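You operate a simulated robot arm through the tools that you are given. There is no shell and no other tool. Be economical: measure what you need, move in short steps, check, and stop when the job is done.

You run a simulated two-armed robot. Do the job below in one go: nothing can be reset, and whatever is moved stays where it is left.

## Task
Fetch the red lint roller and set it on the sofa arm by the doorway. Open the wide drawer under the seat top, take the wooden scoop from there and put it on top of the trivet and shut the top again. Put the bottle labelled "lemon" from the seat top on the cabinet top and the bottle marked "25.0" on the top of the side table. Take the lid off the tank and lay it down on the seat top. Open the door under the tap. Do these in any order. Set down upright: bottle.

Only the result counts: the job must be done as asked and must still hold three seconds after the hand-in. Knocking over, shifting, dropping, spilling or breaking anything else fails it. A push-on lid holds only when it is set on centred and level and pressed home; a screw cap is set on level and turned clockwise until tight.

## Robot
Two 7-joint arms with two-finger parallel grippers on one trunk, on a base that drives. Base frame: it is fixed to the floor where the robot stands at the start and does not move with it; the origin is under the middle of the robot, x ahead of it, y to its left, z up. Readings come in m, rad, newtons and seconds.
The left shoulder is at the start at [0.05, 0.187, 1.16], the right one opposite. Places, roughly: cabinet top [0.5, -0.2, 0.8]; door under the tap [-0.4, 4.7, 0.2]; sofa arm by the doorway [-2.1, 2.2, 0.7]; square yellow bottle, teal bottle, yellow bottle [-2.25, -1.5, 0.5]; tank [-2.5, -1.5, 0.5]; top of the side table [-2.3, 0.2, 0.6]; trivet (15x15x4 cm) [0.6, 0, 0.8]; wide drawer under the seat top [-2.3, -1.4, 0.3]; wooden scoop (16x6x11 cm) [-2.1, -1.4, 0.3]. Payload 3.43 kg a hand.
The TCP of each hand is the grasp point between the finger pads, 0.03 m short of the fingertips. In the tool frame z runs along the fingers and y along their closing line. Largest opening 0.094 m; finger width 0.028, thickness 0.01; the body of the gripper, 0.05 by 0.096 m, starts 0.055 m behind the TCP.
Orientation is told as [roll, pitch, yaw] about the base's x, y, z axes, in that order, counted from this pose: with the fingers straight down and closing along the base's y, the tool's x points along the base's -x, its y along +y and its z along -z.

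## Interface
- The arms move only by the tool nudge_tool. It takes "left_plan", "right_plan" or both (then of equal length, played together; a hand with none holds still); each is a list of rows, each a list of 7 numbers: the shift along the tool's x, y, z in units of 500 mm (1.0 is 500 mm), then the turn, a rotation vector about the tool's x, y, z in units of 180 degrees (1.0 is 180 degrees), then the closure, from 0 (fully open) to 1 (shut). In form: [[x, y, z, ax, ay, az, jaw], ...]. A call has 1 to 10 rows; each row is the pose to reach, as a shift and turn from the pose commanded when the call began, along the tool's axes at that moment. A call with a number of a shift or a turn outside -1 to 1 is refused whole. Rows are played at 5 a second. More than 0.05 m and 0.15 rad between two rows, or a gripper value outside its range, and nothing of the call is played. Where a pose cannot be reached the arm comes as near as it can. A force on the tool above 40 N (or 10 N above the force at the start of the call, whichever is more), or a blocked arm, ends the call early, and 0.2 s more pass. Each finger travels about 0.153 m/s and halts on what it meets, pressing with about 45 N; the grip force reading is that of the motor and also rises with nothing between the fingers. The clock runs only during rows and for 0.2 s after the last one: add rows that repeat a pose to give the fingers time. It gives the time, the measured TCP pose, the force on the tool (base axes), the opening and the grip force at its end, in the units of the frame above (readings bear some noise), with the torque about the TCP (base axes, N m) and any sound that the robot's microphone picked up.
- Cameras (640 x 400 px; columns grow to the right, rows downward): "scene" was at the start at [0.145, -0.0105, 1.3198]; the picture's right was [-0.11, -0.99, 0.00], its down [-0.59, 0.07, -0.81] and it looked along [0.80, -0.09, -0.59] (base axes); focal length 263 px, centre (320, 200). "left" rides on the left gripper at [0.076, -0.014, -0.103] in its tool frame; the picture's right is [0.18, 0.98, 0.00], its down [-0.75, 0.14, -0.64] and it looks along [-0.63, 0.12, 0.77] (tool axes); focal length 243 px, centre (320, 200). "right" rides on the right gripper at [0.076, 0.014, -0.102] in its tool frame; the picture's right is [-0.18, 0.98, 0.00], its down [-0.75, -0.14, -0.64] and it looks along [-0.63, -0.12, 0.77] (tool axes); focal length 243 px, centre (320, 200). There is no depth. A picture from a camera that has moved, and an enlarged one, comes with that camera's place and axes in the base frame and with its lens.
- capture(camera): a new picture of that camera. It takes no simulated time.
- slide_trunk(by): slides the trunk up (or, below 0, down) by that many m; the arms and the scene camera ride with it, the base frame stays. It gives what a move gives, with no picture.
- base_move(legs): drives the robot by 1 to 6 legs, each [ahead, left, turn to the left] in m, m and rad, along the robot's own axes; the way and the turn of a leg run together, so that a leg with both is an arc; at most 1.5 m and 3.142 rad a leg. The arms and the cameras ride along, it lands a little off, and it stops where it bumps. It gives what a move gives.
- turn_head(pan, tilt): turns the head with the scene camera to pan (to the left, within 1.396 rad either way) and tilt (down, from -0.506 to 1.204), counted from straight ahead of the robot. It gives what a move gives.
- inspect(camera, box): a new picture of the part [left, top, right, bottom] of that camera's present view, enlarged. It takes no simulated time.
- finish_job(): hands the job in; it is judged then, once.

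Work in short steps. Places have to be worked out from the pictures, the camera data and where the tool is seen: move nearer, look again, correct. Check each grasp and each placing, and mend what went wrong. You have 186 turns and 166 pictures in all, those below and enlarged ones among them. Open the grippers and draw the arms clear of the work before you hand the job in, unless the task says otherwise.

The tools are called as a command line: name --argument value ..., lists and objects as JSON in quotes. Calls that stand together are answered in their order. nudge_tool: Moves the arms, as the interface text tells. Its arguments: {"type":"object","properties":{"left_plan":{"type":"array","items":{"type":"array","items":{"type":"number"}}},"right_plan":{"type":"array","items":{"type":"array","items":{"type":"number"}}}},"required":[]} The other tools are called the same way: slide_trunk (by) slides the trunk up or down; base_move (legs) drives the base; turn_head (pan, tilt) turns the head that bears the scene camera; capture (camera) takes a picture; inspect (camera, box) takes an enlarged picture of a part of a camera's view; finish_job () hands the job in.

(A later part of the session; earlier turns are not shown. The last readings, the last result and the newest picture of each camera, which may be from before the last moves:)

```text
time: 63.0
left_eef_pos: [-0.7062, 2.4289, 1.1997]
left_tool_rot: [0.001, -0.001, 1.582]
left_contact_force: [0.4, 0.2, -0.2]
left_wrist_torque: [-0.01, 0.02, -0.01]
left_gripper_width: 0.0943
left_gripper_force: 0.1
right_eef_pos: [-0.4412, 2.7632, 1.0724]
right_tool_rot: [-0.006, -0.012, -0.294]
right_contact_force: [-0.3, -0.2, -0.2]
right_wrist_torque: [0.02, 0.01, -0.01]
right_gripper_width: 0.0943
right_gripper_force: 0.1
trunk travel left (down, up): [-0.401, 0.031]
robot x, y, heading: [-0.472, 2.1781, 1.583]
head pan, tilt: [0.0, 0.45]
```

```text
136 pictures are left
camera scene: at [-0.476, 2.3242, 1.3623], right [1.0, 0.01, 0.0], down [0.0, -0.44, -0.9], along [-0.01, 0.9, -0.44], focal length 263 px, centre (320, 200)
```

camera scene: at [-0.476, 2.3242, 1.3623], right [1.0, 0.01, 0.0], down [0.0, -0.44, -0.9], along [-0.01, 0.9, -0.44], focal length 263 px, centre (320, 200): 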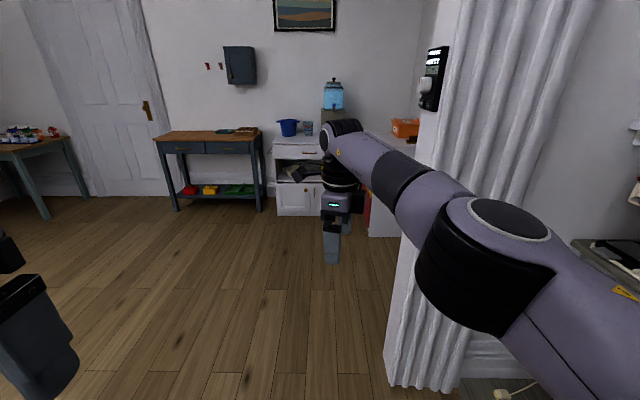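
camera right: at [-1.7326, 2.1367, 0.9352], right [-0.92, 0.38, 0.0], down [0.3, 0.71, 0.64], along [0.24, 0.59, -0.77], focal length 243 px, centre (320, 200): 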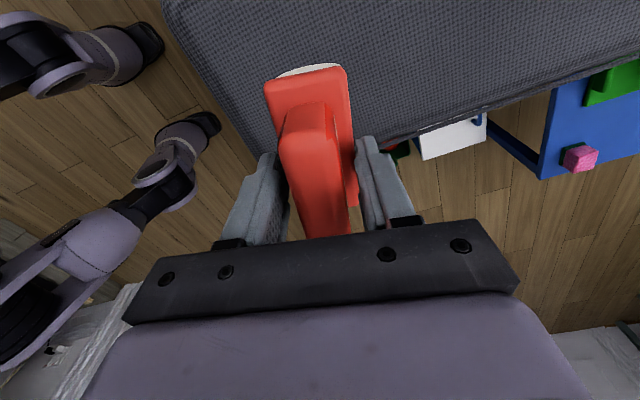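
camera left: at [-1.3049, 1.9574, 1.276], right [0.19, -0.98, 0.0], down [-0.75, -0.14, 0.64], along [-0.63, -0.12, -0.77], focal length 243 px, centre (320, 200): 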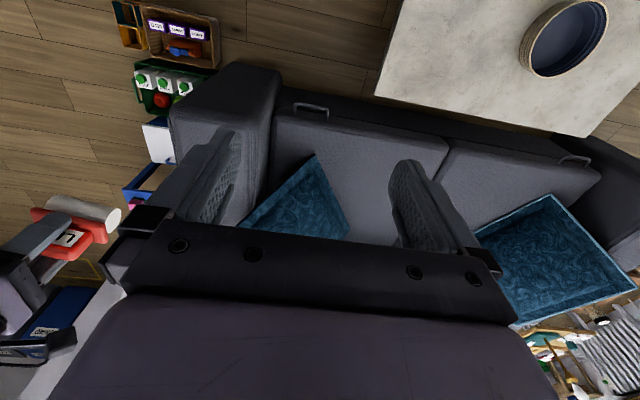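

The right arm is still stretched out. I'll retract it, then look at the cabinet with an enlarged view.

nudge_tool --right_plan '[[-0.05, -0.065, -0.02, 0, 0, 0, 0], [-0.1, -0.13, -0.04, 0, 0, 0, 0], [-0.15, -0.19, -0.06, 0, 0, 0, 0], [-0.2, -0.25, -0.08, 0, 0, 0, 0], [-0.25, -0.31, -0.1, 0, 0, 0, 0], [-0.3, -0.37, -0.12, 0, 0, 0, 0], [-0.336, -0.42, -0.14, 0, 0, 0, 0]]'

inspect --camera "scene" --box '[220, 50, 440, 260]'

capture --camera "scene"

```text
time: 64.5
left_eef_pos: [-0.7055, 2.4277, 1.1997]
left_tool_rot: [0.0, 0.001, 1.582]
left_contact_force: [0.6, 0.4, 0.5]
left_wrist_torque: [0.02, -0.02, -0.02]
left_gripper_width: 0.0943
left_gripper_force: 0.1
right_eef_pos: [-0.3422, 2.5152, 1.1453]
right_tool_rot: [-0.004, -0.01, -0.292]
right_contact_force: [-0.2, -0.5, -0.2]
right_wrist_torque: [-0.01, 0.03, -0.02]
right_gripper_width: 0.0942
right_gripper_force: 0.1
trunk travel left (down, up): [-0.401, 0.031]
robot x, y, heading: [-0.4703, 2.1765, 1.582]
head pan, tilt: [0.0, 0.45]
```

```text
1.90 times, centred on (330, 155) of scene
camera zoom: at [-0.4758, 2.3239, 1.3624], right [1.0, 0.01, 0.0], down [0.0, -0.43, -0.9], along [-0.01, 0.9, -0.43], focal length 500 px, centre (301, 286)
```

zoom: 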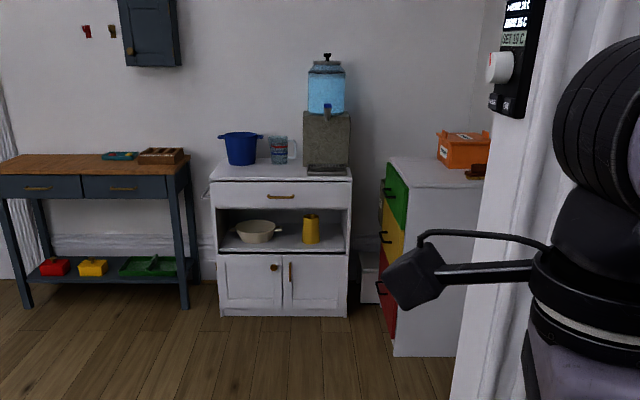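

```text
134 pictures are left
camera scene: at [-0.4758, 2.3239, 1.3624], right [1.0, 0.01, 0.0], down [0.0, -0.43, -0.9], along [-0.01, 0.9, -0.43], focal length 263 px, centre (320, 200)
```

scene: 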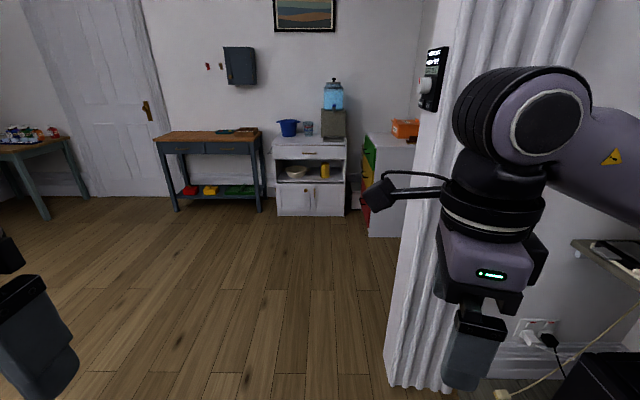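

The door under the tap is the right one, with a vertical bar handle near [-0.56, 4.74, 0.30] and hinges on its right side. I'll drive to about [-0.75, 3.9] and look again.

base_move --legs '[[0.9, 0.26, 0], [0.8, 0, -0.012]]'

turn_head --pan -0.1 --tilt 0.7

capture --camera "scene"

```text
time: 73.3
left_eef_pos: [-0.9862, 4.1248, 1.2004]
left_tool_rot: [-0.002, 0.001, 1.575]
left_contact_force: [0.7, 0.1, 0.3]
left_wrist_torque: [0.02, 0.01, 0.02]
left_gripper_width: 0.094
left_gripper_force: 0.1
right_eef_pos: [-0.6212, 4.2096, 1.145]
right_tool_rot: [-0.004, -0.01, -0.298]
right_contact_force: [-0.3, -0.1, 0.0]
right_wrist_torque: [-0.01, 0.0, 0.01]
right_gripper_width: 0.0941
right_gripper_force: 0.2
trunk travel left (down, up): [-0.401, 0.031]
robot x, y, heading: [-0.7577, 3.8701, 1.579]
head pan, tilt: [0.0, 0.45]
```

```text
time: 74.1
left_eef_pos: [-0.9859, 4.1255, 1.2001]
left_tool_rot: [0.0, 0.0, 1.577]
left_contact_force: [0.2, -0.9, -0.4]
left_wrist_torque: [0.0, 0.02, 0.01]
left_gripper_width: 0.0942
left_gripper_force: 0.0
right_eef_pos: [-0.6222, 4.2104, 1.144]
right_tool_rot: [-0.006, -0.011, -0.297]
right_contact_force: [-0.3, 0.7, 0.5]
right_wrist_torque: [0.0, -0.01, 0.01]
right_gripper_width: 0.0938
right_gripper_force: 0.0
trunk travel left (down, up): [-0.401, 0.031]
robot x, y, heading: [-0.7566, 3.8711, 1.574]
head pan, tilt: [-0.099, 0.7]
```

```text
133 pictures are left
camera scene: at [-0.7479, 4.0123, 1.3403], right [1.0, -0.09, 0.0], down [-0.06, -0.64, -0.77], along [0.07, 0.76, -0.64], focal length 263 px, centre (320, 200)
```

scene: 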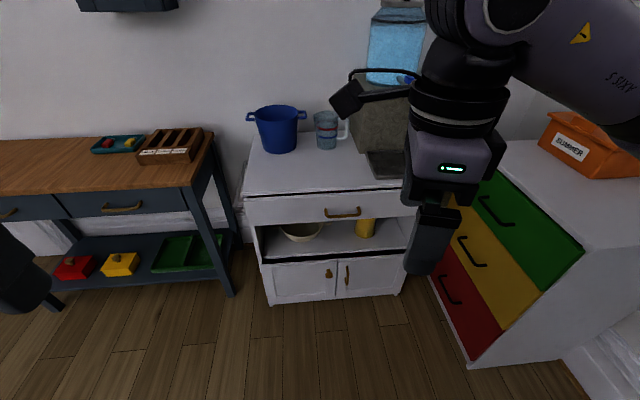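

The handle works out at about [-0.562, 4.69, 0.317]. I'll lower the trunk and turn the right hand's yaw towards π/2 so it closes along x.

slide_trunk --by -0.37

nudge_tool --right_plan '[[0, 0, 0, 0, 0, -0.046, 0], [0, 0, 0, 0, 0, -0.092, 0], [0, 0, 0, 0, 0, -0.138, 0], [0, 0, 0, 0, 0, -0.184, 0], [0, 0, 0, 0, 0, -0.23, 0], [0, 0, 0, 0, 0, -0.276, 0], [0, 0, 0, 0, 0, -0.322, 0], [0, 0, 0, 0, 0, -0.368, 0], [0, 0, 0, 0, 0, -0.414, 0], [0, 0, 0, 0, 0, -0.46, 0]]'

```text
time: 77.7
left_eef_pos: [-0.9859, 4.1254, 0.8298]
left_tool_rot: [0.001, 0.0, 1.575]
left_contact_force: [-0.6, 0.6, -0.1]
left_wrist_torque: [0.01, 0.01, 0.03]
left_gripper_width: 0.094
left_gripper_force: 0.1
right_eef_pos: [-0.6217, 4.2096, 0.7736]
right_tool_rot: [-0.005, -0.01, -0.298]
right_contact_force: [0.3, -0.1, 0.1]
right_wrist_torque: [0.04, 0.01, 0.02]
right_gripper_width: 0.0938
right_gripper_force: 0.1
trunk travel left (down, up): [-0.031, 0.401]
robot x, y, heading: [-0.7569, 3.8715, 1.582]
head pan, tilt: [-0.099, 0.7]
```

```text
time: 79.9
left_eef_pos: [-0.9843, 4.1249, 0.8302]
left_tool_rot: [0.0, 0.0, 1.579]
left_contact_force: [-0.1, 0.3, 0.3]
left_wrist_torque: [0.01, 0.04, -0.01]
left_gripper_width: 0.0942
left_gripper_force: 0.0
right_eef_pos: [-0.6217, 4.2094, 0.7744]
right_tool_rot: [-0.011, 0.002, 1.152]
right_contact_force: [-0.7, -0.6, 0.6]
right_wrist_torque: [0.0, -0.02, -0.02]
right_gripper_width: 0.094
right_gripper_force: 0.0
trunk travel left (down, up): [-0.031, 0.401]
robot x, y, heading: [-0.7528, 3.8737, 1.573]
head pan, tilt: [-0.099, 0.7]
```

Next I'll finish the yaw, then tilt the tool about 50° forward while lowering it in front of the handle.

nudge_tool --right_plan '[[0, 0, 0, 0, 0, -0.046, 0], [0, 0, 0, 0, 0, -0.092, 0], [0, 0, 0, 0, 0, -0.134, 0], [0, 0, 0, 0, 0, -0.134, 0]]'

nudge_tool --right_plan '[[-0.03, -0.02, 0.06, 0, -0.045, 0, 0], [-0.06, -0.04, 0.12, 0, -0.09, 0, 0], [-0.1, -0.06, 0.18, 0, -0.135, 0, 0], [-0.15, -0.08, 0.24, 0, -0.18, 0, 0], [-0.2, -0.1, 0.3, 0, -0.225, 0, 0], [-0.25, -0.12, 0.36, 0, -0.27, 0, 0], [-0.3, -0.12, 0.42, 0, -0.278, 0, 0], [-0.3, -0.12, 0.5, 0, -0.278, 0, 0], [-0.3, -0.12, 0.58, 0, -0.278, 0, 0], [-0.3, -0.12, 0.58, 0, -0.278, 0, 0]]'

capture --camera "right"

capture --camera "scene"

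```text
time: 80.9
left_eef_pos: [-0.9856, 4.1253, 0.8312]
left_tool_rot: [0.001, 0.002, 1.577]
left_contact_force: [-0.8, 0.4, 0.1]
left_wrist_torque: [0.01, 0.0, -0.01]
left_gripper_width: 0.0939
left_gripper_force: 0.0
right_eef_pos: [-0.6214, 4.2093, 0.7743]
right_tool_rot: [-0.008, 0.008, 1.57]
right_contact_force: [0.0, -0.2, -0.3]
right_wrist_torque: [0.01, 0.04, -0.05]
right_gripper_width: 0.0942
right_gripper_force: 0.1
trunk travel left (down, up): [-0.031, 0.401]
robot x, y, heading: [-0.7566, 3.8695, 1.575]
head pan, tilt: [-0.099, 0.7]
```

```text
time: 83.1
left_eef_pos: [-0.9856, 4.1257, 0.8289]
left_tool_rot: [-0.001, 0.0, 1.578]
left_contact_force: [0.5, -0.2, -0.2]
left_wrist_torque: [0.02, 0.02, 0.0]
left_gripper_width: 0.0938
left_gripper_force: 0.2
right_eef_pos: [-0.5602, 4.3581, 0.5156]
right_tool_rot: [-0.018, -0.862, 1.58]
right_contact_force: [0.2, 0.3, -0.4]
right_wrist_torque: [0.02, -0.01, 0.01]
right_gripper_width: 0.094
right_gripper_force: 0.1
right hand out of reach, approached as far as the arm can: row 9, 10
trunk travel left (down, up): [-0.031, 0.401]
robot x, y, heading: [-0.7574, 3.869, 1.572]
head pan, tilt: [-0.099, 0.7]
```

```text
132 pictures are left
camera right: at [-0.5749, 4.2304, 0.524], right [-0.98, 0.12, 0.13], down [0.13, 0.0, 0.99], along [0.12, 0.99, -0.02], focal length 243 px, centre (320, 200)
```

right: 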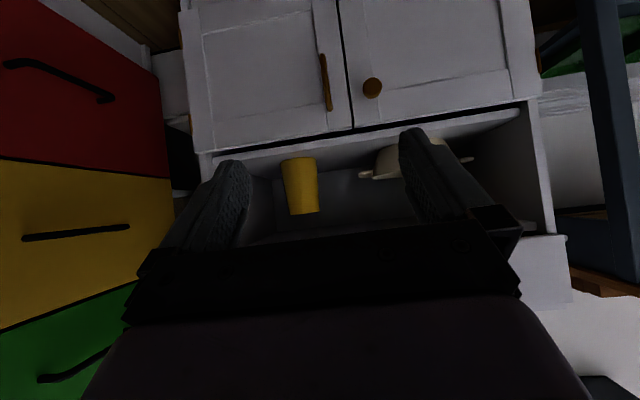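

```text
131 pictures are left
camera scene: at [-0.7478, 4.0123, 0.9703], right [1.0, -0.09, 0.0], down [-0.06, -0.64, -0.76], along [0.07, 0.76, -0.64], focal length 263 px, centre (320, 200)
```

scene: 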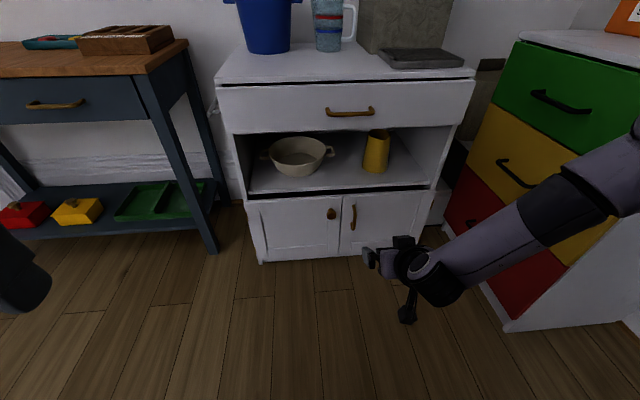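

The handle is near [-0.562, 4.71, 0.29] and in line with the hand. I'll move forward and down to see whether the arm can still reach.

nudge_tool --right_plan '[[-0.012, 0, 0.08, 0, 0, 0, 0], [-0.024, 0, 0.16, 0, 0, 0, 0], [-0.034, 0, 0.24, 0, 0, 0, 0], [-0.044, 0, 0.32, 0, 0, 0, 0], [-0.044, 0, 0.32, 0, 0, 0, 0]]'

```text
time: 84.3
left_eef_pos: [-0.9861, 4.1257, 0.831]
left_tool_rot: [0.0, -0.002, 1.577]
left_contact_force: [-0.2, -0.8, -1.2]
left_wrist_torque: [-0.01, 0.01, 0.02]
left_gripper_width: 0.094
left_gripper_force: 0.0
right_eef_pos: [-0.5601, 4.4941, 0.427]
right_tool_rot: [-0.016, -0.865, 1.581]
right_contact_force: [0.4, -0.3, 0.5]
right_wrist_torque: [0.0, 0.0, 0.04]
right_gripper_width: 0.0939
right_gripper_force: 0.1
trunk travel left (down, up): [-0.031, 0.401]
robot x, y, heading: [-0.7537, 3.8713, 1.577]
head pan, tilt: [-0.099, 0.7]
```

That is reachable. I'll drive the base 0.12 m ahead, then check the alignment with both cameras.

base_move --legs '[[0.12, 0, 0]]'

capture --camera "right"

inspect --camera "scene" --box '[240, 180, 480, 330]'

```text
time: 85.5
left_eef_pos: [-0.9867, 4.2428, 0.8299]
left_tool_rot: [0.001, 0.0, 1.575]
left_contact_force: [-0.2, -0.5, 0.0]
left_wrist_torque: [-0.03, 0.01, 0.01]
left_gripper_width: 0.094
left_gripper_force: 0.1
right_eef_pos: [-0.5602, 4.6121, 0.4279]
right_tool_rot: [-0.013, -0.866, 1.579]
right_contact_force: [-0.4, 0.3, 0.3]
right_wrist_torque: [0.0, 0.0, 0.02]
right_gripper_width: 0.094
right_gripper_force: 0.2
trunk travel left (down, up): [-0.031, 0.401]
robot x, y, heading: [-0.7561, 3.9853, 1.574]
head pan, tilt: [-0.099, 0.7]
```

```text
130 pictures are left
camera right: at [-0.5745, 4.4842, 0.4371], right [-0.98, 0.12, 0.13], down [0.13, 0.0, 0.99], along [0.12, 0.99, -0.02], focal length 243 px, centre (320, 200)
```

right: 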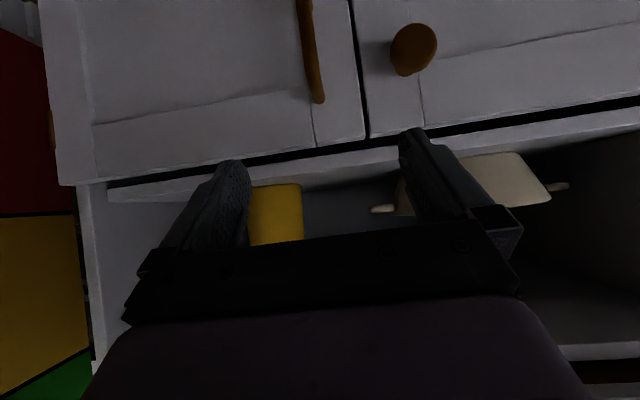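

```text
2.67 times, centred on (360, 255) of scene
camera zoom: at [-0.7485, 4.1305, 0.9702], right [1.0, -0.09, 0.0], down [-0.06, -0.64, -0.77], along [0.07, 0.76, -0.64], focal length 700 px, centre (213, 53)
```

zoom: 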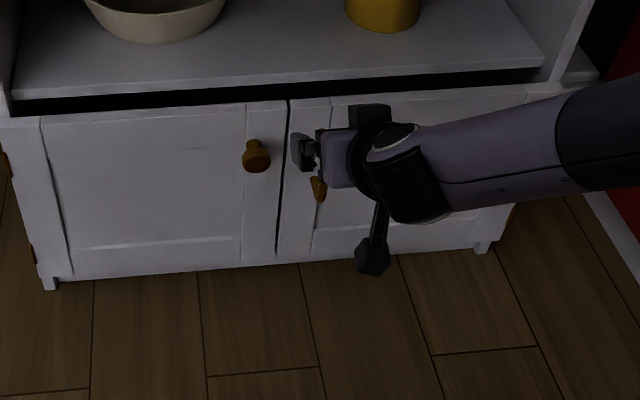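

The bar runs z ≈ 0.24–0.34 at x ≈ -0.559, y ≈ 4.70. I'll move the hand in front of it and then in along the tool axis.

nudge_tool --right_plan '[[0.05, 0, 0.07, 0, 0, 0, 0], [0.107, 0, 0.158, 0, 0, 0, 0], [0.107, 0, 0.22, 0, 0, 0, 0], [0.107, 0, 0.26, 0, 0, 0, 0], [0.107, 0, 0.28, 0, 0, 0, 0], [0.107, 0, 0.28, 0, 0, 0, 0]]'

capture --camera "right"

inspect --camera "scene" --box '[240, 180, 480, 330]'

```text
refused: row 2 steps farther than a row can; nothing moved
```

```text
128 pictures are left
camera right: at [-0.5745, 4.4842, 0.4371], right [-0.98, 0.12, 0.13], down [0.13, 0.0, 0.99], along [0.12, 0.99, -0.02], focal length 243 px, centre (320, 200)
```

right: 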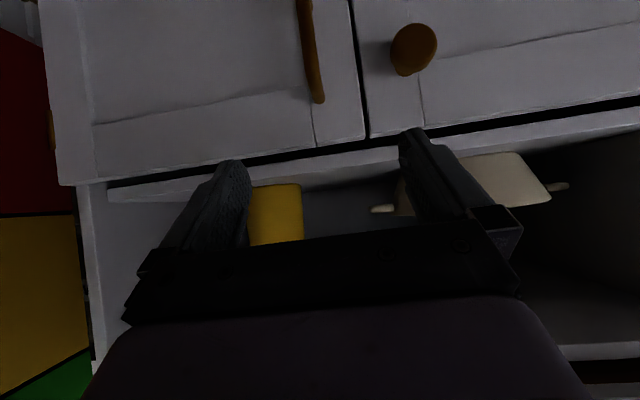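

```text
2.67 times, centred on (360, 255) of scene
camera zoom: at [-0.7485, 4.1305, 0.9702], right [1.0, -0.09, 0.0], down [-0.06, -0.64, -0.77], along [0.07, 0.76, -0.64], focal length 700 px, centre (213, 53)
```

zoom: 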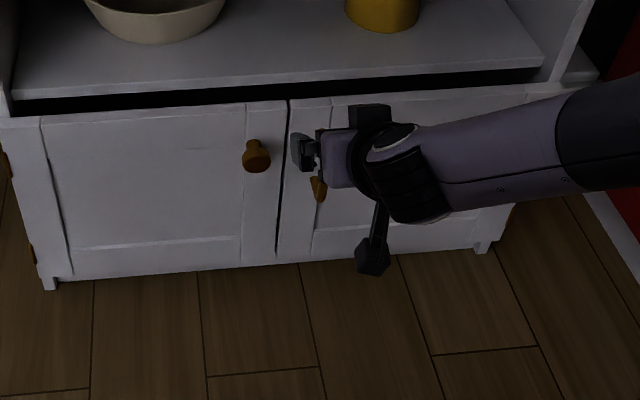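

The steps were a little too large, so I'm resending with smaller ones.

nudge_tool --right_plan '[[0.04, 0, 0.05, 0, 0, 0, 0], [0.08, 0, 0.1, 0, 0, 0, 0], [0.107, 0, 0.158, 0, 0, 0, 0], [0.107, 0, 0.22, 0, 0, 0, 0], [0.107, 0, 0.26, 0, 0, 0, 0], [0.107, 0, 0.28, 0, 0, 0, 0], [0.107, 0, 0.28, 0, 0, 0, 0]]'

capture --camera "right"

inspect --camera "scene" --box '[240, 180, 480, 330]'

```text
time: 87.1
left_eef_pos: [-0.9858, 4.2426, 0.8304]
left_tool_rot: [0.001, 0.0, 1.575]
left_contact_force: [0.0, -0.1, -0.3]
left_wrist_torque: [-0.02, 0.05, 0.02]
left_gripper_width: 0.0942
left_gripper_force: 0.0
right_eef_pos: [-0.5569, 4.6439, 0.3305]
right_tool_rot: [-0.014, -0.867, 1.579]
right_contact_force: [-0.9, 0.0, 0.3]
right_wrist_torque: [0.05, -0.01, 0.01]
right_gripper_width: 0.094
right_gripper_force: 0.1
right hand out of reach, approached as far as the arm can: row 4, 5, 6, 7
trunk travel left (down, up): [-0.031, 0.401]
robot x, y, heading: [-0.7544, 3.9912, 1.576]
head pan, tilt: [-0.099, 0.7]
```

```text
126 pictures are left
camera right: at [-0.5709, 4.5166, 0.34], right [-0.98, 0.12, 0.13], down [0.13, 0.0, 0.99], along [0.12, 0.99, -0.02], focal length 243 px, centre (320, 200)
```

right: 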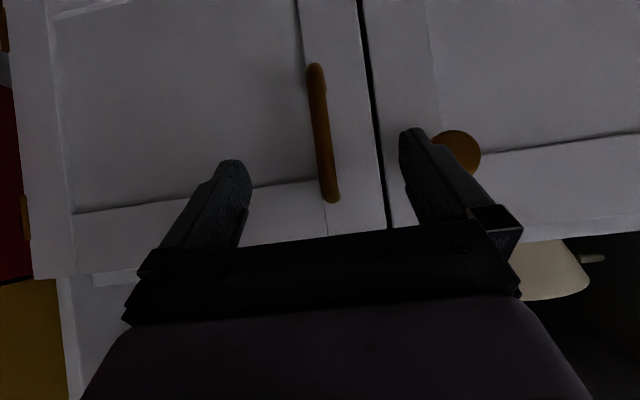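

```text
2.67 times, centred on (360, 255) of scene
camera zoom: at [-0.7485, 4.1306, 0.9702], right [1.0, -0.09, 0.0], down [-0.06, -0.64, -0.76], along [0.07, 0.76, -0.64], focal length 700 px, centre (213, 53)
```

zoom: 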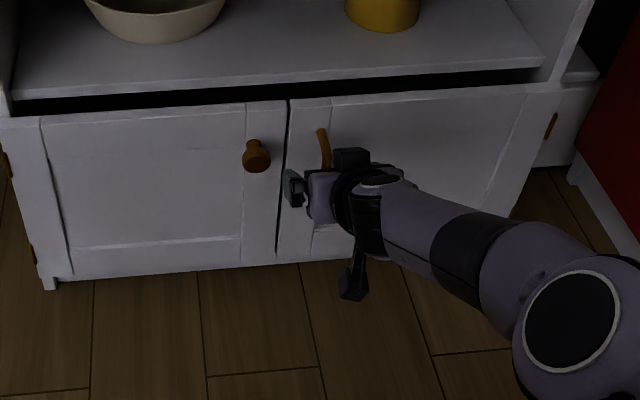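

The bar lies centred between the fingers, but the arm is at its reach limit. I'll lower the trunk 0.03 m, drive ahead 0.05 m and look.

slide_trunk --by -0.028

base_move --legs '[[0.045, 0, 0]]'

capture --camera "right"

```text
time: 87.8
left_eef_pos: [-0.9871, 4.2433, 0.802]
left_tool_rot: [0.0, 0.0, 1.575]
left_contact_force: [0.7, -0.8, -0.2]
left_wrist_torque: [-0.01, 0.01, -0.02]
left_gripper_width: 0.0938
left_gripper_force: 0.0
right_eef_pos: [-0.5564, 4.6447, 0.3044]
right_tool_rot: [-0.013, -0.867, 1.579]
right_contact_force: [0.7, 0.6, -0.9]
right_wrist_torque: [-0.01, 0.01, -0.01]
right_gripper_width: 0.0937
right_gripper_force: 0.1
trunk travel left (down, up): [-0.003, 0.429]
robot x, y, heading: [-0.7581, 3.9888, 1.575]
head pan, tilt: [-0.099, 0.7]
```

```text
time: 88.9
left_eef_pos: [-0.9874, 4.2909, 0.8027]
left_tool_rot: [0.0, 0.0, 1.577]
left_contact_force: [-0.1, -0.1, 0.4]
left_wrist_torque: [-0.01, 0.01, 0.03]
left_gripper_width: 0.094
left_gripper_force: 0.1
right_eef_pos: [-0.5581, 4.6867, 0.3007]
right_tool_rot: [-0.013, -0.857, 1.582]
right_contact_force: [-0.7, 0.4, -0.5]
right_wrist_torque: [0.05, 0.0, -0.01]
right_gripper_width: 0.0939
right_gripper_force: 0.0
trunk travel left (down, up): [-0.003, 0.429]
robot x, y, heading: [-0.7546, 4.0328, 1.574]
head pan, tilt: [-0.099, 0.7]
stopped in leg 1: the force on the tool passed its limit (the readings are from after the stop); the commanded pose is now the measured one
```

```text
124 pictures are left
camera right: at [-0.5717, 4.5598, 0.3098], right [-0.98, 0.12, 0.13], down [0.13, 0.01, 0.99], along [0.12, 0.99, -0.02], focal length 243 px, centre (320, 200)
```

right: 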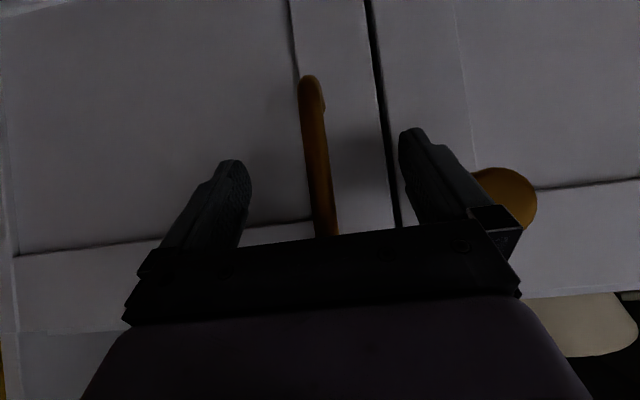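

The fingertips touched the door face at y ≈ 4.71, and the bar is between the fingers. I'll close on it.

nudge_tool --right_plan '[[0, 0, -0.008, 0, 0, 0, 0.3], [0, 0, -0.008, 0, 0, 0, 0.7], [0, 0, -0.008, 0, 0, 0, 0.95], [0, 0, -0.008, 0, 0, 0, 0.95], [0, 0, -0.008, 0, 0, 0, 0.95]]'

capture --camera "right"

```text
time: 90.1
left_eef_pos: [-0.9872, 4.2894, 0.8018]
left_tool_rot: [0.001, 0.001, 1.576]
left_contact_force: [0.1, 0.3, 0.2]
left_wrist_torque: [-0.01, 0.0, -0.02]
left_gripper_width: 0.0942
left_gripper_force: 0.1
right_eef_pos: [-0.557, 4.685, 0.3038]
right_tool_rot: [-0.01, -0.857, 1.58]
right_contact_force: [-4.7, 0.2, 0.9]
right_wrist_torque: [0.06, 0.75, -0.04]
right_gripper_width: 0.0164
right_gripper_force: 45.0
trunk travel left (down, up): [-0.003, 0.429]
robot x, y, heading: [-0.7519, 4.0329, 1.58]
head pan, tilt: [-0.099, 0.7]
```

```text
123 pictures are left
camera right: at [-0.5728, 4.5564, 0.3125], right [-0.98, 0.12, 0.13], down [0.13, 0.01, 0.99], along [0.12, 0.99, -0.02], focal length 243 px, centre (320, 200)
```

right: 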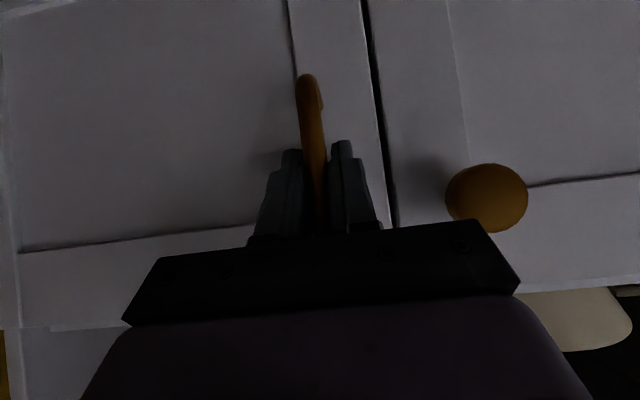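

The bar is gripped (0.016 m wide). I'll pull the door along its arc around the hinge at about [-0.25, 4.72], up to 0.6 rad, turning the hand with it.

nudge_tool --right_plan '[[0.02, -0.003, -0.023, -0.012, 0, -0.0104, 0.95], [0.04, -0.009, -0.046, -0.0241, 0, -0.0208, 0.95], [0.079, -0.024, -0.091, -0.0482, 0, -0.0416, 0.95], [0.117, -0.045, -0.135, -0.0723, 0, -0.0624, 0.95], [0.153, -0.072, -0.177, -0.0964, 0, -0.0832, 0.95], [0.188, -0.104, -0.217, -0.1205, 0, -0.1039, 0.95], [0.22, -0.141, -0.254, -0.1446, 0, -0.1247, 0.95], [0.22, -0.141, -0.254, -0.1446, 0, -0.1247, 0.95]]'

capture --camera "scene"

```text
time: 90.9
left_eef_pos: [-0.985, 4.2899, 0.7998]
left_tool_rot: [0.0, 0.002, 1.575]
left_contact_force: [-0.5, 1.0, 0.4]
left_wrist_torque: [0.03, 0.0, 0.0]
left_gripper_width: 0.0941
left_gripper_force: 0.0
right_eef_pos: [-0.5545, 4.6693, 0.2972]
right_tool_rot: [-0.073, -0.846, 1.668]
right_contact_force: [-0.9, 1.1, 10.8]
right_wrist_torque: [-0.61, 0.35, 0.1]
right_gripper_width: 0.0164
right_gripper_force: 44.8
right hand out of reach, approached as far as the arm can: row 1, 2, 3, 4
trunk travel left (down, up): [-0.003, 0.429]
robot x, y, heading: [-0.7538, 4.0367, 1.568]
head pan, tilt: [-0.099, 0.7]
stopped in row 4 (right hand): the force on the tool passed its limit (the readings are from after the stop); the commanded pose is now the measured one
```

```text
122 pictures are left
camera scene: at [-0.7486, 4.1763, 0.9424], right [1.0, -0.1, 0.0], down [-0.06, -0.64, -0.77], along [0.07, 0.76, -0.64], focal length 263 px, centre (320, 200)
```

scene: 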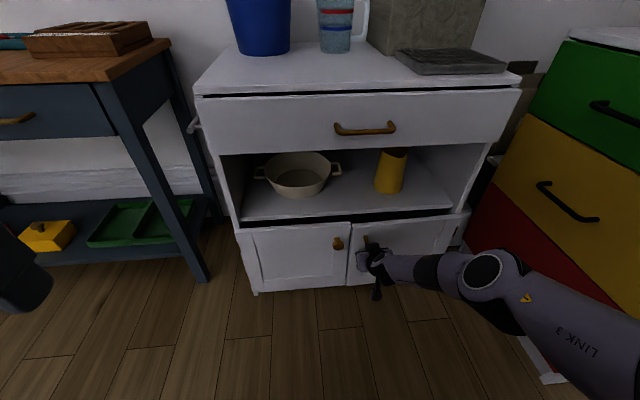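

The arm is too stretched to pull by itself. I'll swing the whole robot around the hinge instead, in small steps: back, right and turning left together.

base_move --legs '[[-0.05, -0.068, 0.1]]'

inspect --camera "scene" --box '[220, 180, 520, 360]'

```text
time: 92.0
left_eef_pos: [-0.9392, 4.2194, 0.8031]
left_tool_rot: [0.0, 0.0, 1.675]
left_contact_force: [0.6, 0.6, -0.3]
left_wrist_torque: [0.04, 0.01, -0.01]
left_gripper_width: 0.0941
left_gripper_force: 0.1
right_eef_pos: [-0.5498, 4.6395, 0.2971]
right_tool_rot: [-0.072, -0.844, 1.77]
right_contact_force: [-3.6, -1.6, 21.0]
right_wrist_torque: [0.26, 0.26, -0.07]
right_gripper_width: 0.0159
right_gripper_force: 44.8
trunk travel left (down, up): [-0.003, 0.429]
robot x, y, heading: [-0.6858, 3.9883, 1.671]
head pan, tilt: [-0.099, 0.7]
```

```text
2.13 times, centred on (370, 270) of scene
camera zoom: at [-0.6926, 4.1296, 0.9426], right [1.0, 0.0, 0.0], down [0.0, -0.64, -0.77], along [0.0, 0.77, -0.64], focal length 560 px, centre (213, 51)
```

zoom: 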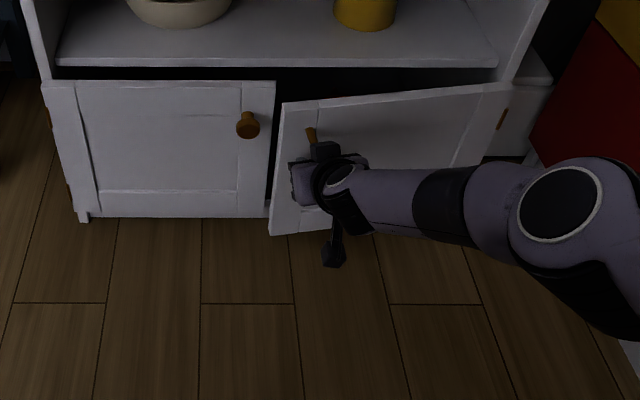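

The door is opening. I'll continue the same arc.

base_move --legs '[[-0.05, -0.068, 0.1], [-0.05, -0.068, 0.1]]'

capture --camera "scene"

```text
time: 93.8
left_eef_pos: [-0.8267, 4.0956, 0.8023]
left_tool_rot: [0.0, 0.0, 1.871]
left_contact_force: [-0.1, -0.1, 0.1]
left_wrist_torque: [-0.02, 0.0, -0.02]
left_gripper_width: 0.0936
left_gripper_force: 0.0
right_eef_pos: [-0.5273, 4.5828, 0.2958]
right_tool_rot: [-0.068, -0.845, 1.966]
right_contact_force: [-6.8, -3.6, 14.4]
right_wrist_torque: [0.18, 0.04, 0.01]
right_gripper_width: 0.0158
right_gripper_force: 44.7
trunk travel left (down, up): [-0.003, 0.429]
robot x, y, heading: [-0.5323, 3.9177, 1.871]
head pan, tilt: [-0.099, 0.7]
```

```text
120 pictures are left
camera scene: at [-0.5668, 4.0555, 0.9425], right [0.98, 0.2, 0.0], down [0.13, -0.63, -0.77], along [-0.15, 0.75, -0.64], focal length 263 px, centre (320, 200)
```

scene: 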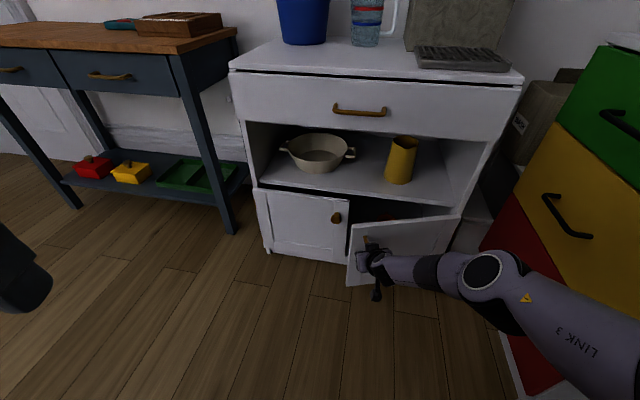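

The door is about 0.3 rad open and my arm is nearing the drawer unit. I'll now pull in pure translation, letting the grip pivot on the bar.

base_move --legs '[[-0.09, -0.022, 0]]'

capture --camera "scene"

```text
time: 94.9
left_eef_pos: [-0.7797, 4.0173, 0.8016]
left_tool_rot: [-0.001, 0.001, 1.872]
left_contact_force: [0.2, -0.3, 0.7]
left_wrist_torque: [0.0, -0.03, -0.03]
left_gripper_width: 0.094
left_gripper_force: 0.0
right_eef_pos: [-0.4755, 4.5068, 0.2969]
right_tool_rot: [-0.079, -0.848, 1.964]
right_contact_force: [15.1, 14.9, -1.5]
right_wrist_torque: [0.43, 0.51, -0.03]
right_gripper_width: 0.0159
right_gripper_force: 44.5
trunk travel left (down, up): [-0.003, 0.429]
robot x, y, heading: [-0.4864, 3.8432, 1.872]
head pan, tilt: [-0.099, 0.7]
```

```text
119 pictures are left
camera scene: at [-0.5189, 3.9778, 0.9421], right [0.98, 0.2, 0.0], down [0.13, -0.63, -0.76], along [-0.15, 0.75, -0.64], focal length 263 px, centre (320, 200)
```

scene: 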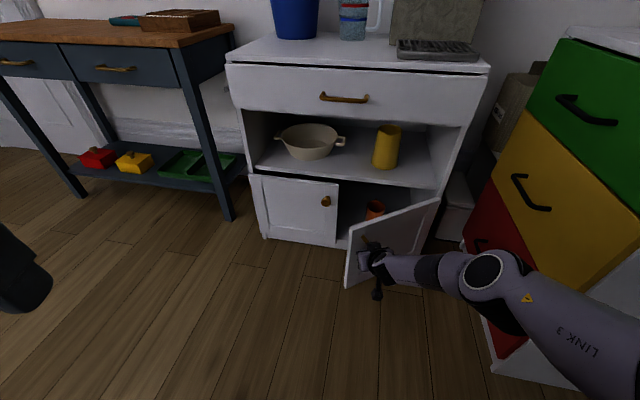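

The door is about 0.55 rad open. I'll continue along the tangent.

base_move --legs '[[-0.055, -0.03, 0], [-0.05, -0.042, 0]]'

capture --camera "scene"

```text
time: 96.5
left_eef_pos: [-0.6799, 3.9389, 0.8023]
left_tool_rot: [0.001, 0.003, 1.874]
left_contact_force: [-0.1, -0.4, 0.1]
left_wrist_torque: [0.01, 0.0, -0.02]
left_gripper_width: 0.0939
left_gripper_force: 0.0
right_eef_pos: [-0.3699, 4.4336, 0.2969]
right_tool_rot: [-0.089, -0.854, 1.96]
right_contact_force: [12.8, 30.0, -13.4]
right_wrist_torque: [-0.56, 0.11, -0.05]
right_gripper_width: 0.0159
right_gripper_force: 44.8
trunk travel left (down, up): [-0.003, 0.429]
robot x, y, heading: [-0.3823, 3.7585, 1.875]
head pan, tilt: [-0.099, 0.7]
```

```text
118 pictures are left
camera scene: at [-0.4191, 3.8996, 0.942], right [0.98, 0.2, 0.0], down [0.13, -0.63, -0.76], along [-0.15, 0.75, -0.65], focal length 263 px, centre (320, 200)
```

scene: 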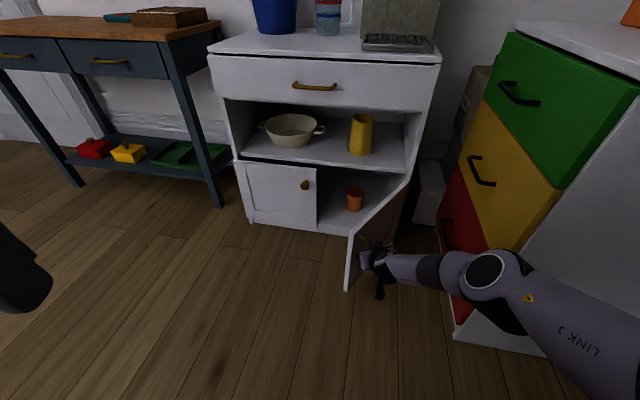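

The door is about 1 rad open and the arm clears the drawer unit. One more step takes it to about 1.3 rad.

base_move --legs '[[-0.035, -0.035, 0], [-0.012, -0.04, 0]]'

capture --camera "scene"

```text
time: 97.9
left_eef_pos: [-0.5947, 3.9125, 0.8023]
left_tool_rot: [-0.002, 0.0, 1.872]
left_contact_force: [1.0, 0.0, 0.0]
left_wrist_torque: [-0.03, 0.01, 0.0]
left_gripper_width: 0.094
left_gripper_force: 0.1
right_eef_pos: [-0.289, 4.4072, 0.2992]
right_tool_rot: [-0.084, -0.853, 1.964]
right_contact_force: [-3.9, -22.9, 23.7]
right_wrist_torque: [-0.01, 0.06, 0.09]
right_gripper_width: 0.0161
right_gripper_force: 45.0
trunk travel left (down, up): [-0.003, 0.429]
robot x, y, heading: [-0.3007, 3.74, 1.876]
head pan, tilt: [-0.099, 0.7]
```

```text
117 pictures are left
camera scene: at [-0.3342, 3.8737, 0.943], right [0.98, 0.2, 0.0], down [0.13, -0.63, -0.77], along [-0.15, 0.75, -0.64], focal length 263 px, centre (320, 200)
```

scene: 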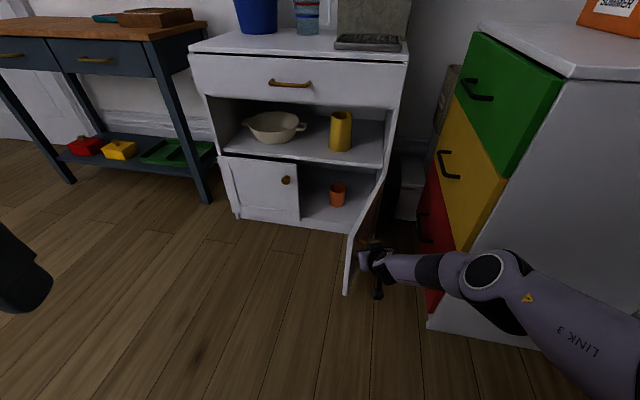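

The door is about 75° open. One last small step takes it near 87°.

base_move --legs '[[-0.02, -0.057, 0]]'

nudge_tool --right_plan '[[0, 0, 0, 0, 0, 0, 0.7], [0, 0, 0, 0, 0, 0, 0.3], [0, 0, 0, 0, 0, 0, 0], [0, 0, 0, 0, 0, 0, 0]]'

capture --camera "right"

capture --camera "scene"

```text
time: 98.8
left_eef_pos: [-0.5352, 3.9121, 0.8007]
left_tool_rot: [0.001, 0.0, 1.873]
left_contact_force: [0.1, 0.0, -0.2]
left_wrist_torque: [-0.01, 0.0, 0.01]
left_gripper_width: 0.0938
left_gripper_force: 0.2
right_eef_pos: [-0.229, 4.4066, 0.3]
right_tool_rot: [-0.086, -0.856, 1.963]
right_contact_force: [1.2, 0.7, 8.2]
right_wrist_torque: [0.7, 0.27, -0.14]
right_gripper_width: 0.016
right_gripper_force: 45.1
trunk travel left (down, up): [-0.003, 0.429]
robot x, y, heading: [-0.2389, 3.7408, 1.867]
head pan, tilt: [-0.099, 0.7]
```

```text
time: 99.8
left_eef_pos: [-0.5344, 3.9116, 0.8015]
left_tool_rot: [0.0, 0.001, 1.873]
left_contact_force: [0.2, -0.1, -0.4]
left_wrist_torque: [0.01, 0.03, 0.02]
left_gripper_width: 0.0938
left_gripper_force: 0.1
right_eef_pos: [-0.2296, 4.4051, 0.2993]
right_tool_rot: [-0.084, -0.854, 1.961]
right_contact_force: [0.1, 0.0, 0.0]
right_wrist_torque: [0.0, -0.03, -0.01]
right_gripper_width: 0.0938
right_gripper_force: 0.0
trunk travel left (down, up): [-0.003, 0.429]
robot x, y, heading: [-0.2443, 3.7375, 1.871]
head pan, tilt: [-0.099, 0.7]
```

```text
116 pictures are left
camera right: at [-0.2019, 4.2807, 0.3076], right [-0.98, -0.2, 0.08], down [0.08, 0.04, 1.0], along [-0.21, 0.98, -0.02], focal length 243 px, centre (320, 200)
```

right: 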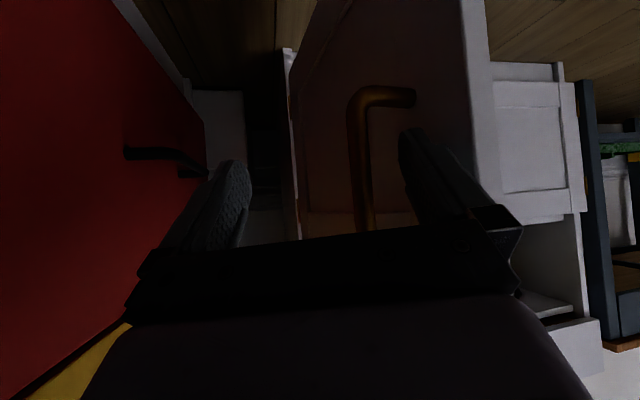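

```text
115 pictures are left
camera scene: at [-0.2744, 3.8735, 0.9422], right [0.98, 0.2, 0.0], down [0.13, -0.63, -0.76], along [-0.15, 0.75, -0.64], focal length 263 px, centre (320, 200)
```

scene: 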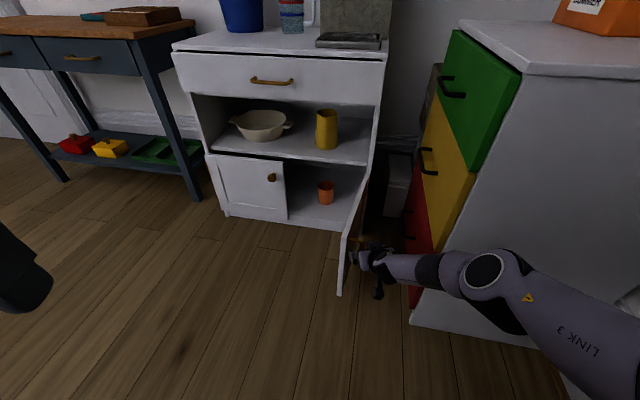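

The door is near 85° open and the hand is released. One finger sits between the bar and the door, so I'll back out straight along -y.

base_move --legs '[[-0.06, 0.018, 0], [-0.16, 0.05, 0]]'

capture --camera "scene"

```text
time: 101.8
left_eef_pos: [-0.5365, 3.7219, 0.8014]
left_tool_rot: [-0.002, 0.001, 1.877]
left_contact_force: [0.4, 0.9, 0.1]
left_wrist_torque: [-0.05, -0.01, -0.02]
left_gripper_width: 0.094
left_gripper_force: 0.0
right_eef_pos: [-0.2311, 4.2174, 0.3005]
right_tool_rot: [-0.085, -0.857, 1.964]
right_contact_force: [-0.7, 0.3, 0.0]
right_wrist_torque: [0.0, -0.03, 0.0]
right_gripper_width: 0.0938
right_gripper_force: 0.0
trunk travel left (down, up): [-0.003, 0.429]
robot x, y, heading: [-0.2404, 3.5456, 1.873]
head pan, tilt: [-0.099, 0.7]
stopped in leg 2: the robot was blocked; the commanded pose is now the measured one
```

```text
114 pictures are left
camera scene: at [-0.2752, 3.6833, 0.9422], right [0.98, 0.2, 0.0], down [0.13, -0.63, -0.76], along [-0.16, 0.75, -0.64], focal length 263 px, centre (320, 200)
```

scene: 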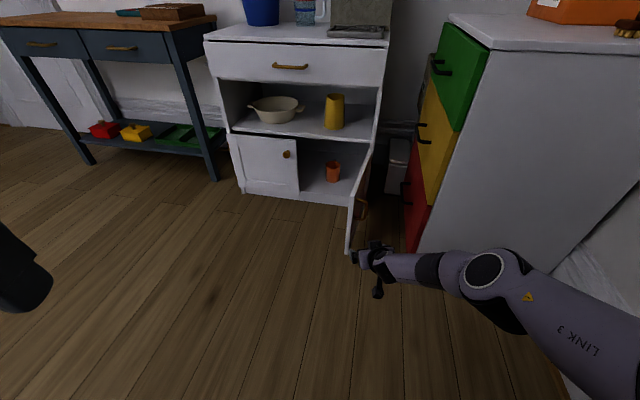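

The door holds open. The robot's back touched the curtain wall, so I'll strafe left (-x) away from it, then raise and fold the right arm.

base_move --legs '[[0.13, 0.42, 0], [0, 0, -0.3]]'

slide_trunk --by 0.3

capture --camera "scene"

```text
time: 105.5
left_eef_pos: [-0.9108, 3.7972, 0.8018]
left_tool_rot: [0.001, 0.002, 1.574]
left_contact_force: [0.0, 0.7, -0.2]
left_wrist_torque: [0.0, -0.01, -0.02]
left_gripper_width: 0.094
left_gripper_force: 0.0
right_eef_pos: [-0.4723, 4.1812, 0.3012]
right_tool_rot: [-0.084, -0.856, 1.661]
right_contact_force: [0.5, -0.7, -0.4]
right_wrist_torque: [0.01, -0.01, 0.01]
right_gripper_width: 0.0938
right_gripper_force: 0.0
trunk travel left (down, up): [-0.003, 0.429]
robot x, y, heading: [-0.6807, 3.5415, 1.57]
head pan, tilt: [-0.099, 0.7]
```

```text
time: 108.5
left_eef_pos: [-0.9108, 3.7982, 1.1021]
left_tool_rot: [0.0, 0.003, 1.575]
left_contact_force: [-0.4, -0.2, 0.6]
left_wrist_torque: [-0.03, 0.01, 0.02]
left_gripper_width: 0.0941
left_gripper_force: 0.0
right_eef_pos: [-0.4722, 4.1823, 0.6008]
right_tool_rot: [-0.083, -0.855, 1.662]
right_contact_force: [0.8, 0.3, 0.2]
right_wrist_torque: [0.02, -0.01, 0.02]
right_gripper_width: 0.0939
right_gripper_force: 0.1
trunk travel left (down, up): [-0.303, 0.129]
robot x, y, heading: [-0.6808, 3.5403, 1.569]
head pan, tilt: [-0.099, 0.7]
```

```text
113 pictures are left
camera scene: at [-0.6734, 3.6834, 1.2422], right [1.0, -0.1, 0.0], down [-0.06, -0.64, -0.76], along [0.07, 0.76, -0.64], focal length 263 px, centre (320, 200)
```

scene: 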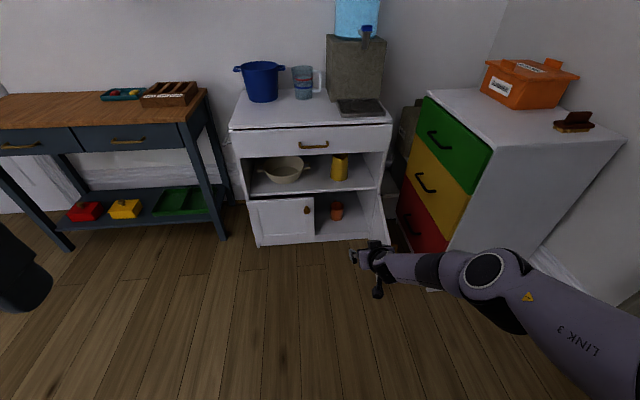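

The door stays open. I'll fold the right arm back to tool-down, close to the body.

nudge_tool --right_plan '[[-0.023, 0, -0.094, 0, 0.03, 0, 0], [-0.047, 0, -0.188, 0, 0.06, 0, 0], [-0.07, 0, -0.282, 0, 0.09, 0, 0], [-0.094, 0, -0.376, 0, 0.12, 0, 0], [-0.117, 0, -0.47, 0, 0.15, 0, 0], [-0.14, 0, -0.564, 0, 0.18, 0, 0], [-0.164, 0, -0.658, 0, 0.21, 0, 0], [-0.187, 0, -0.752, 0, 0.24, 0, 0], [-0.211, 0, -0.846, 0, 0.272, 0, 0], [-0.234, 0, -0.94, 0, 0.272, 0, 0]]'

turn_head --pan 1.39 --tilt 0.4

capture --camera "scene"

```text
time: 110.7
left_eef_pos: [-0.91, 3.7975, 1.1017]
left_tool_rot: [-0.002, 0.0, 1.575]
left_contact_force: [-0.4, 1.1, 0.3]
left_wrist_torque: [0.02, 0.01, 0.01]
left_gripper_width: 0.0944
left_gripper_force: 0.0
right_eef_pos: [-0.487, 3.8993, 0.9939]
right_tool_rot: [-0.054, -0.003, 1.6]
right_contact_force: [0.2, -0.2, 0.3]
right_wrist_torque: [0.0, 0.0, 0.02]
right_gripper_width: 0.0939
right_gripper_force: 0.1
trunk travel left (down, up): [-0.303, 0.129]
robot x, y, heading: [-0.684, 3.5398, 1.576]
head pan, tilt: [-0.099, 0.7]
```

```text
time: 112.3
left_eef_pos: [-0.9113, 3.7982, 1.102]
left_tool_rot: [-0.001, 0.003, 1.575]
left_contact_force: [-0.9, -1.1, -0.6]
left_wrist_torque: [-0.02, 0.0, -0.05]
left_gripper_width: 0.094
left_gripper_force: 0.1
right_eef_pos: [-0.4875, 3.8998, 0.9938]
right_tool_rot: [-0.055, -0.006, 1.599]
right_contact_force: [-0.3, 0.7, -0.2]
right_wrist_torque: [0.03, -0.01, 0.02]
right_gripper_width: 0.0938
right_gripper_force: 0.1
trunk travel left (down, up): [-0.303, 0.129]
robot x, y, heading: [-0.6814, 3.5404, 1.571]
head pan, tilt: [1.389, 0.4]
```

```text
112 pictures are left
camera scene: at [-0.7728, 3.6154, 1.2691], right [0.18, 0.98, 0.0], down [0.38, -0.07, -0.92], along [-0.91, 0.17, -0.39], focal length 263 px, centre (320, 200)
```

scene: 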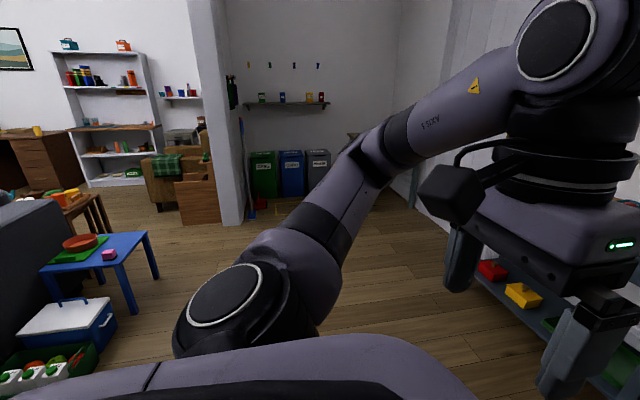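

Door done. Now I'll head for the seat and tank area: turn round, drive back south along the corridor and look.

base_move --legs '[[0, 0, 3.14], [1.4, 0.18, 0], [1.4, 0, 0], [0.4, 0, 0]]'

turn_head --pan -0.8 --tilt 0.4

capture --camera "scene"

turn_head --pan 0.0 --tilt 0.4

capture --camera "scene"

```text
time: 121.3
left_eef_pos: [-0.4518, 3.1931, 1.106]
left_tool_rot: [0.003, -0.005, -1.569]
left_contact_force: [-0.3, 0.8, 0.0]
left_wrist_torque: [0.0, -0.01, 0.03]
left_gripper_width: 0.0943
left_gripper_force: 0.0
right_eef_pos: [-0.8769, 3.0973, 0.9957]
right_tool_rot: [-0.045, -0.012, -1.555]
right_contact_force: [0.5, 0.4, -0.6]
right_wrist_torque: [0.0, -0.02, 0.02]
right_gripper_width: 0.0941
right_gripper_force: 0.0
trunk travel left (down, up): [-0.303, 0.129]
robot x, y, heading: [-0.6761, 3.4487, -1.58]
head pan, tilt: [1.389, 0.4]
stopped in leg 2: the robot was blocked; the commanded pose is now the measured one
```

```text
time: 123.4
left_eef_pos: [-0.451, 3.1941, 1.1065]
left_tool_rot: [0.003, -0.007, -1.572]
left_contact_force: [-0.3, -0.4, -0.4]
left_wrist_torque: [0.02, 0.01, 0.01]
left_gripper_width: 0.094
left_gripper_force: 0.1
right_eef_pos: [-0.8763, 3.0968, 0.9949]
right_tool_rot: [-0.048, -0.012, -1.556]
right_contact_force: [0.5, 0.1, -0.1]
right_wrist_torque: [0.04, 0.02, 0.05]
right_gripper_width: 0.0937
right_gripper_force: 0.0
trunk travel left (down, up): [-0.303, 0.129]
robot x, y, heading: [-0.6694, 3.4496, -1.582]
head pan, tilt: [-0.799, 0.4]
```

```text
111 pictures are left
camera scene: at [-0.7477, 3.3315, 1.2693], right [-0.69, 0.72, -0.01], down [0.29, 0.26, -0.92], along [-0.66, -0.64, -0.39], focal length 263 px, centre (320, 200)
```

scene: 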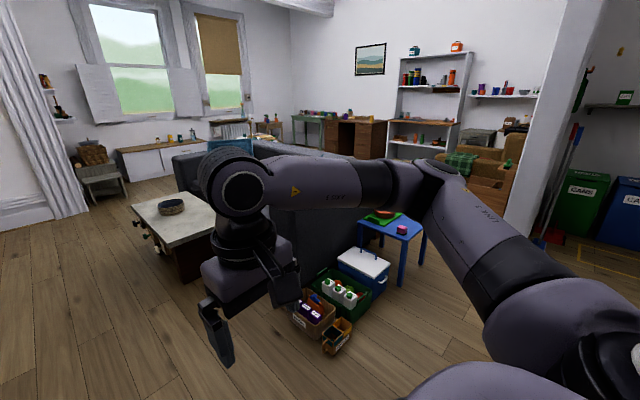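

```text
time: 124.5
left_eef_pos: [-0.451, 3.1947, 1.1051]
left_tool_rot: [0.003, -0.005, -1.571]
left_contact_force: [0.0, -0.3, 1.1]
left_wrist_torque: [0.02, 0.01, 0.0]
left_gripper_width: 0.0938
left_gripper_force: 0.1
right_eef_pos: [-0.8764, 3.0964, 0.9949]
right_tool_rot: [-0.045, -0.013, -1.553]
right_contact_force: [0.5, -0.1, 0.3]
right_wrist_torque: [-0.01, 0.01, 0.02]
right_gripper_width: 0.0941
right_gripper_force: 0.0
trunk travel left (down, up): [-0.303, 0.129]
robot x, y, heading: [-0.6759, 3.4481, -1.573]
head pan, tilt: [0.0, 0.4]
```

```text
110 pictures are left
camera scene: at [-0.6817, 3.3027, 1.27], right [-1.0, 0.01, -0.01], down [0.01, 0.38, -0.92], along [-0.01, -0.92, -0.38], focal length 263 px, centre (320, 200)
```

scene: 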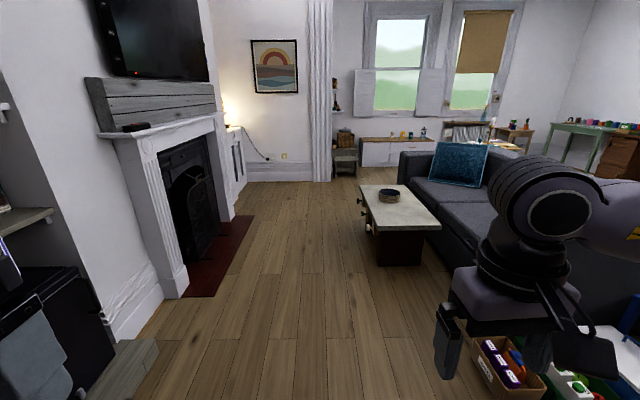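

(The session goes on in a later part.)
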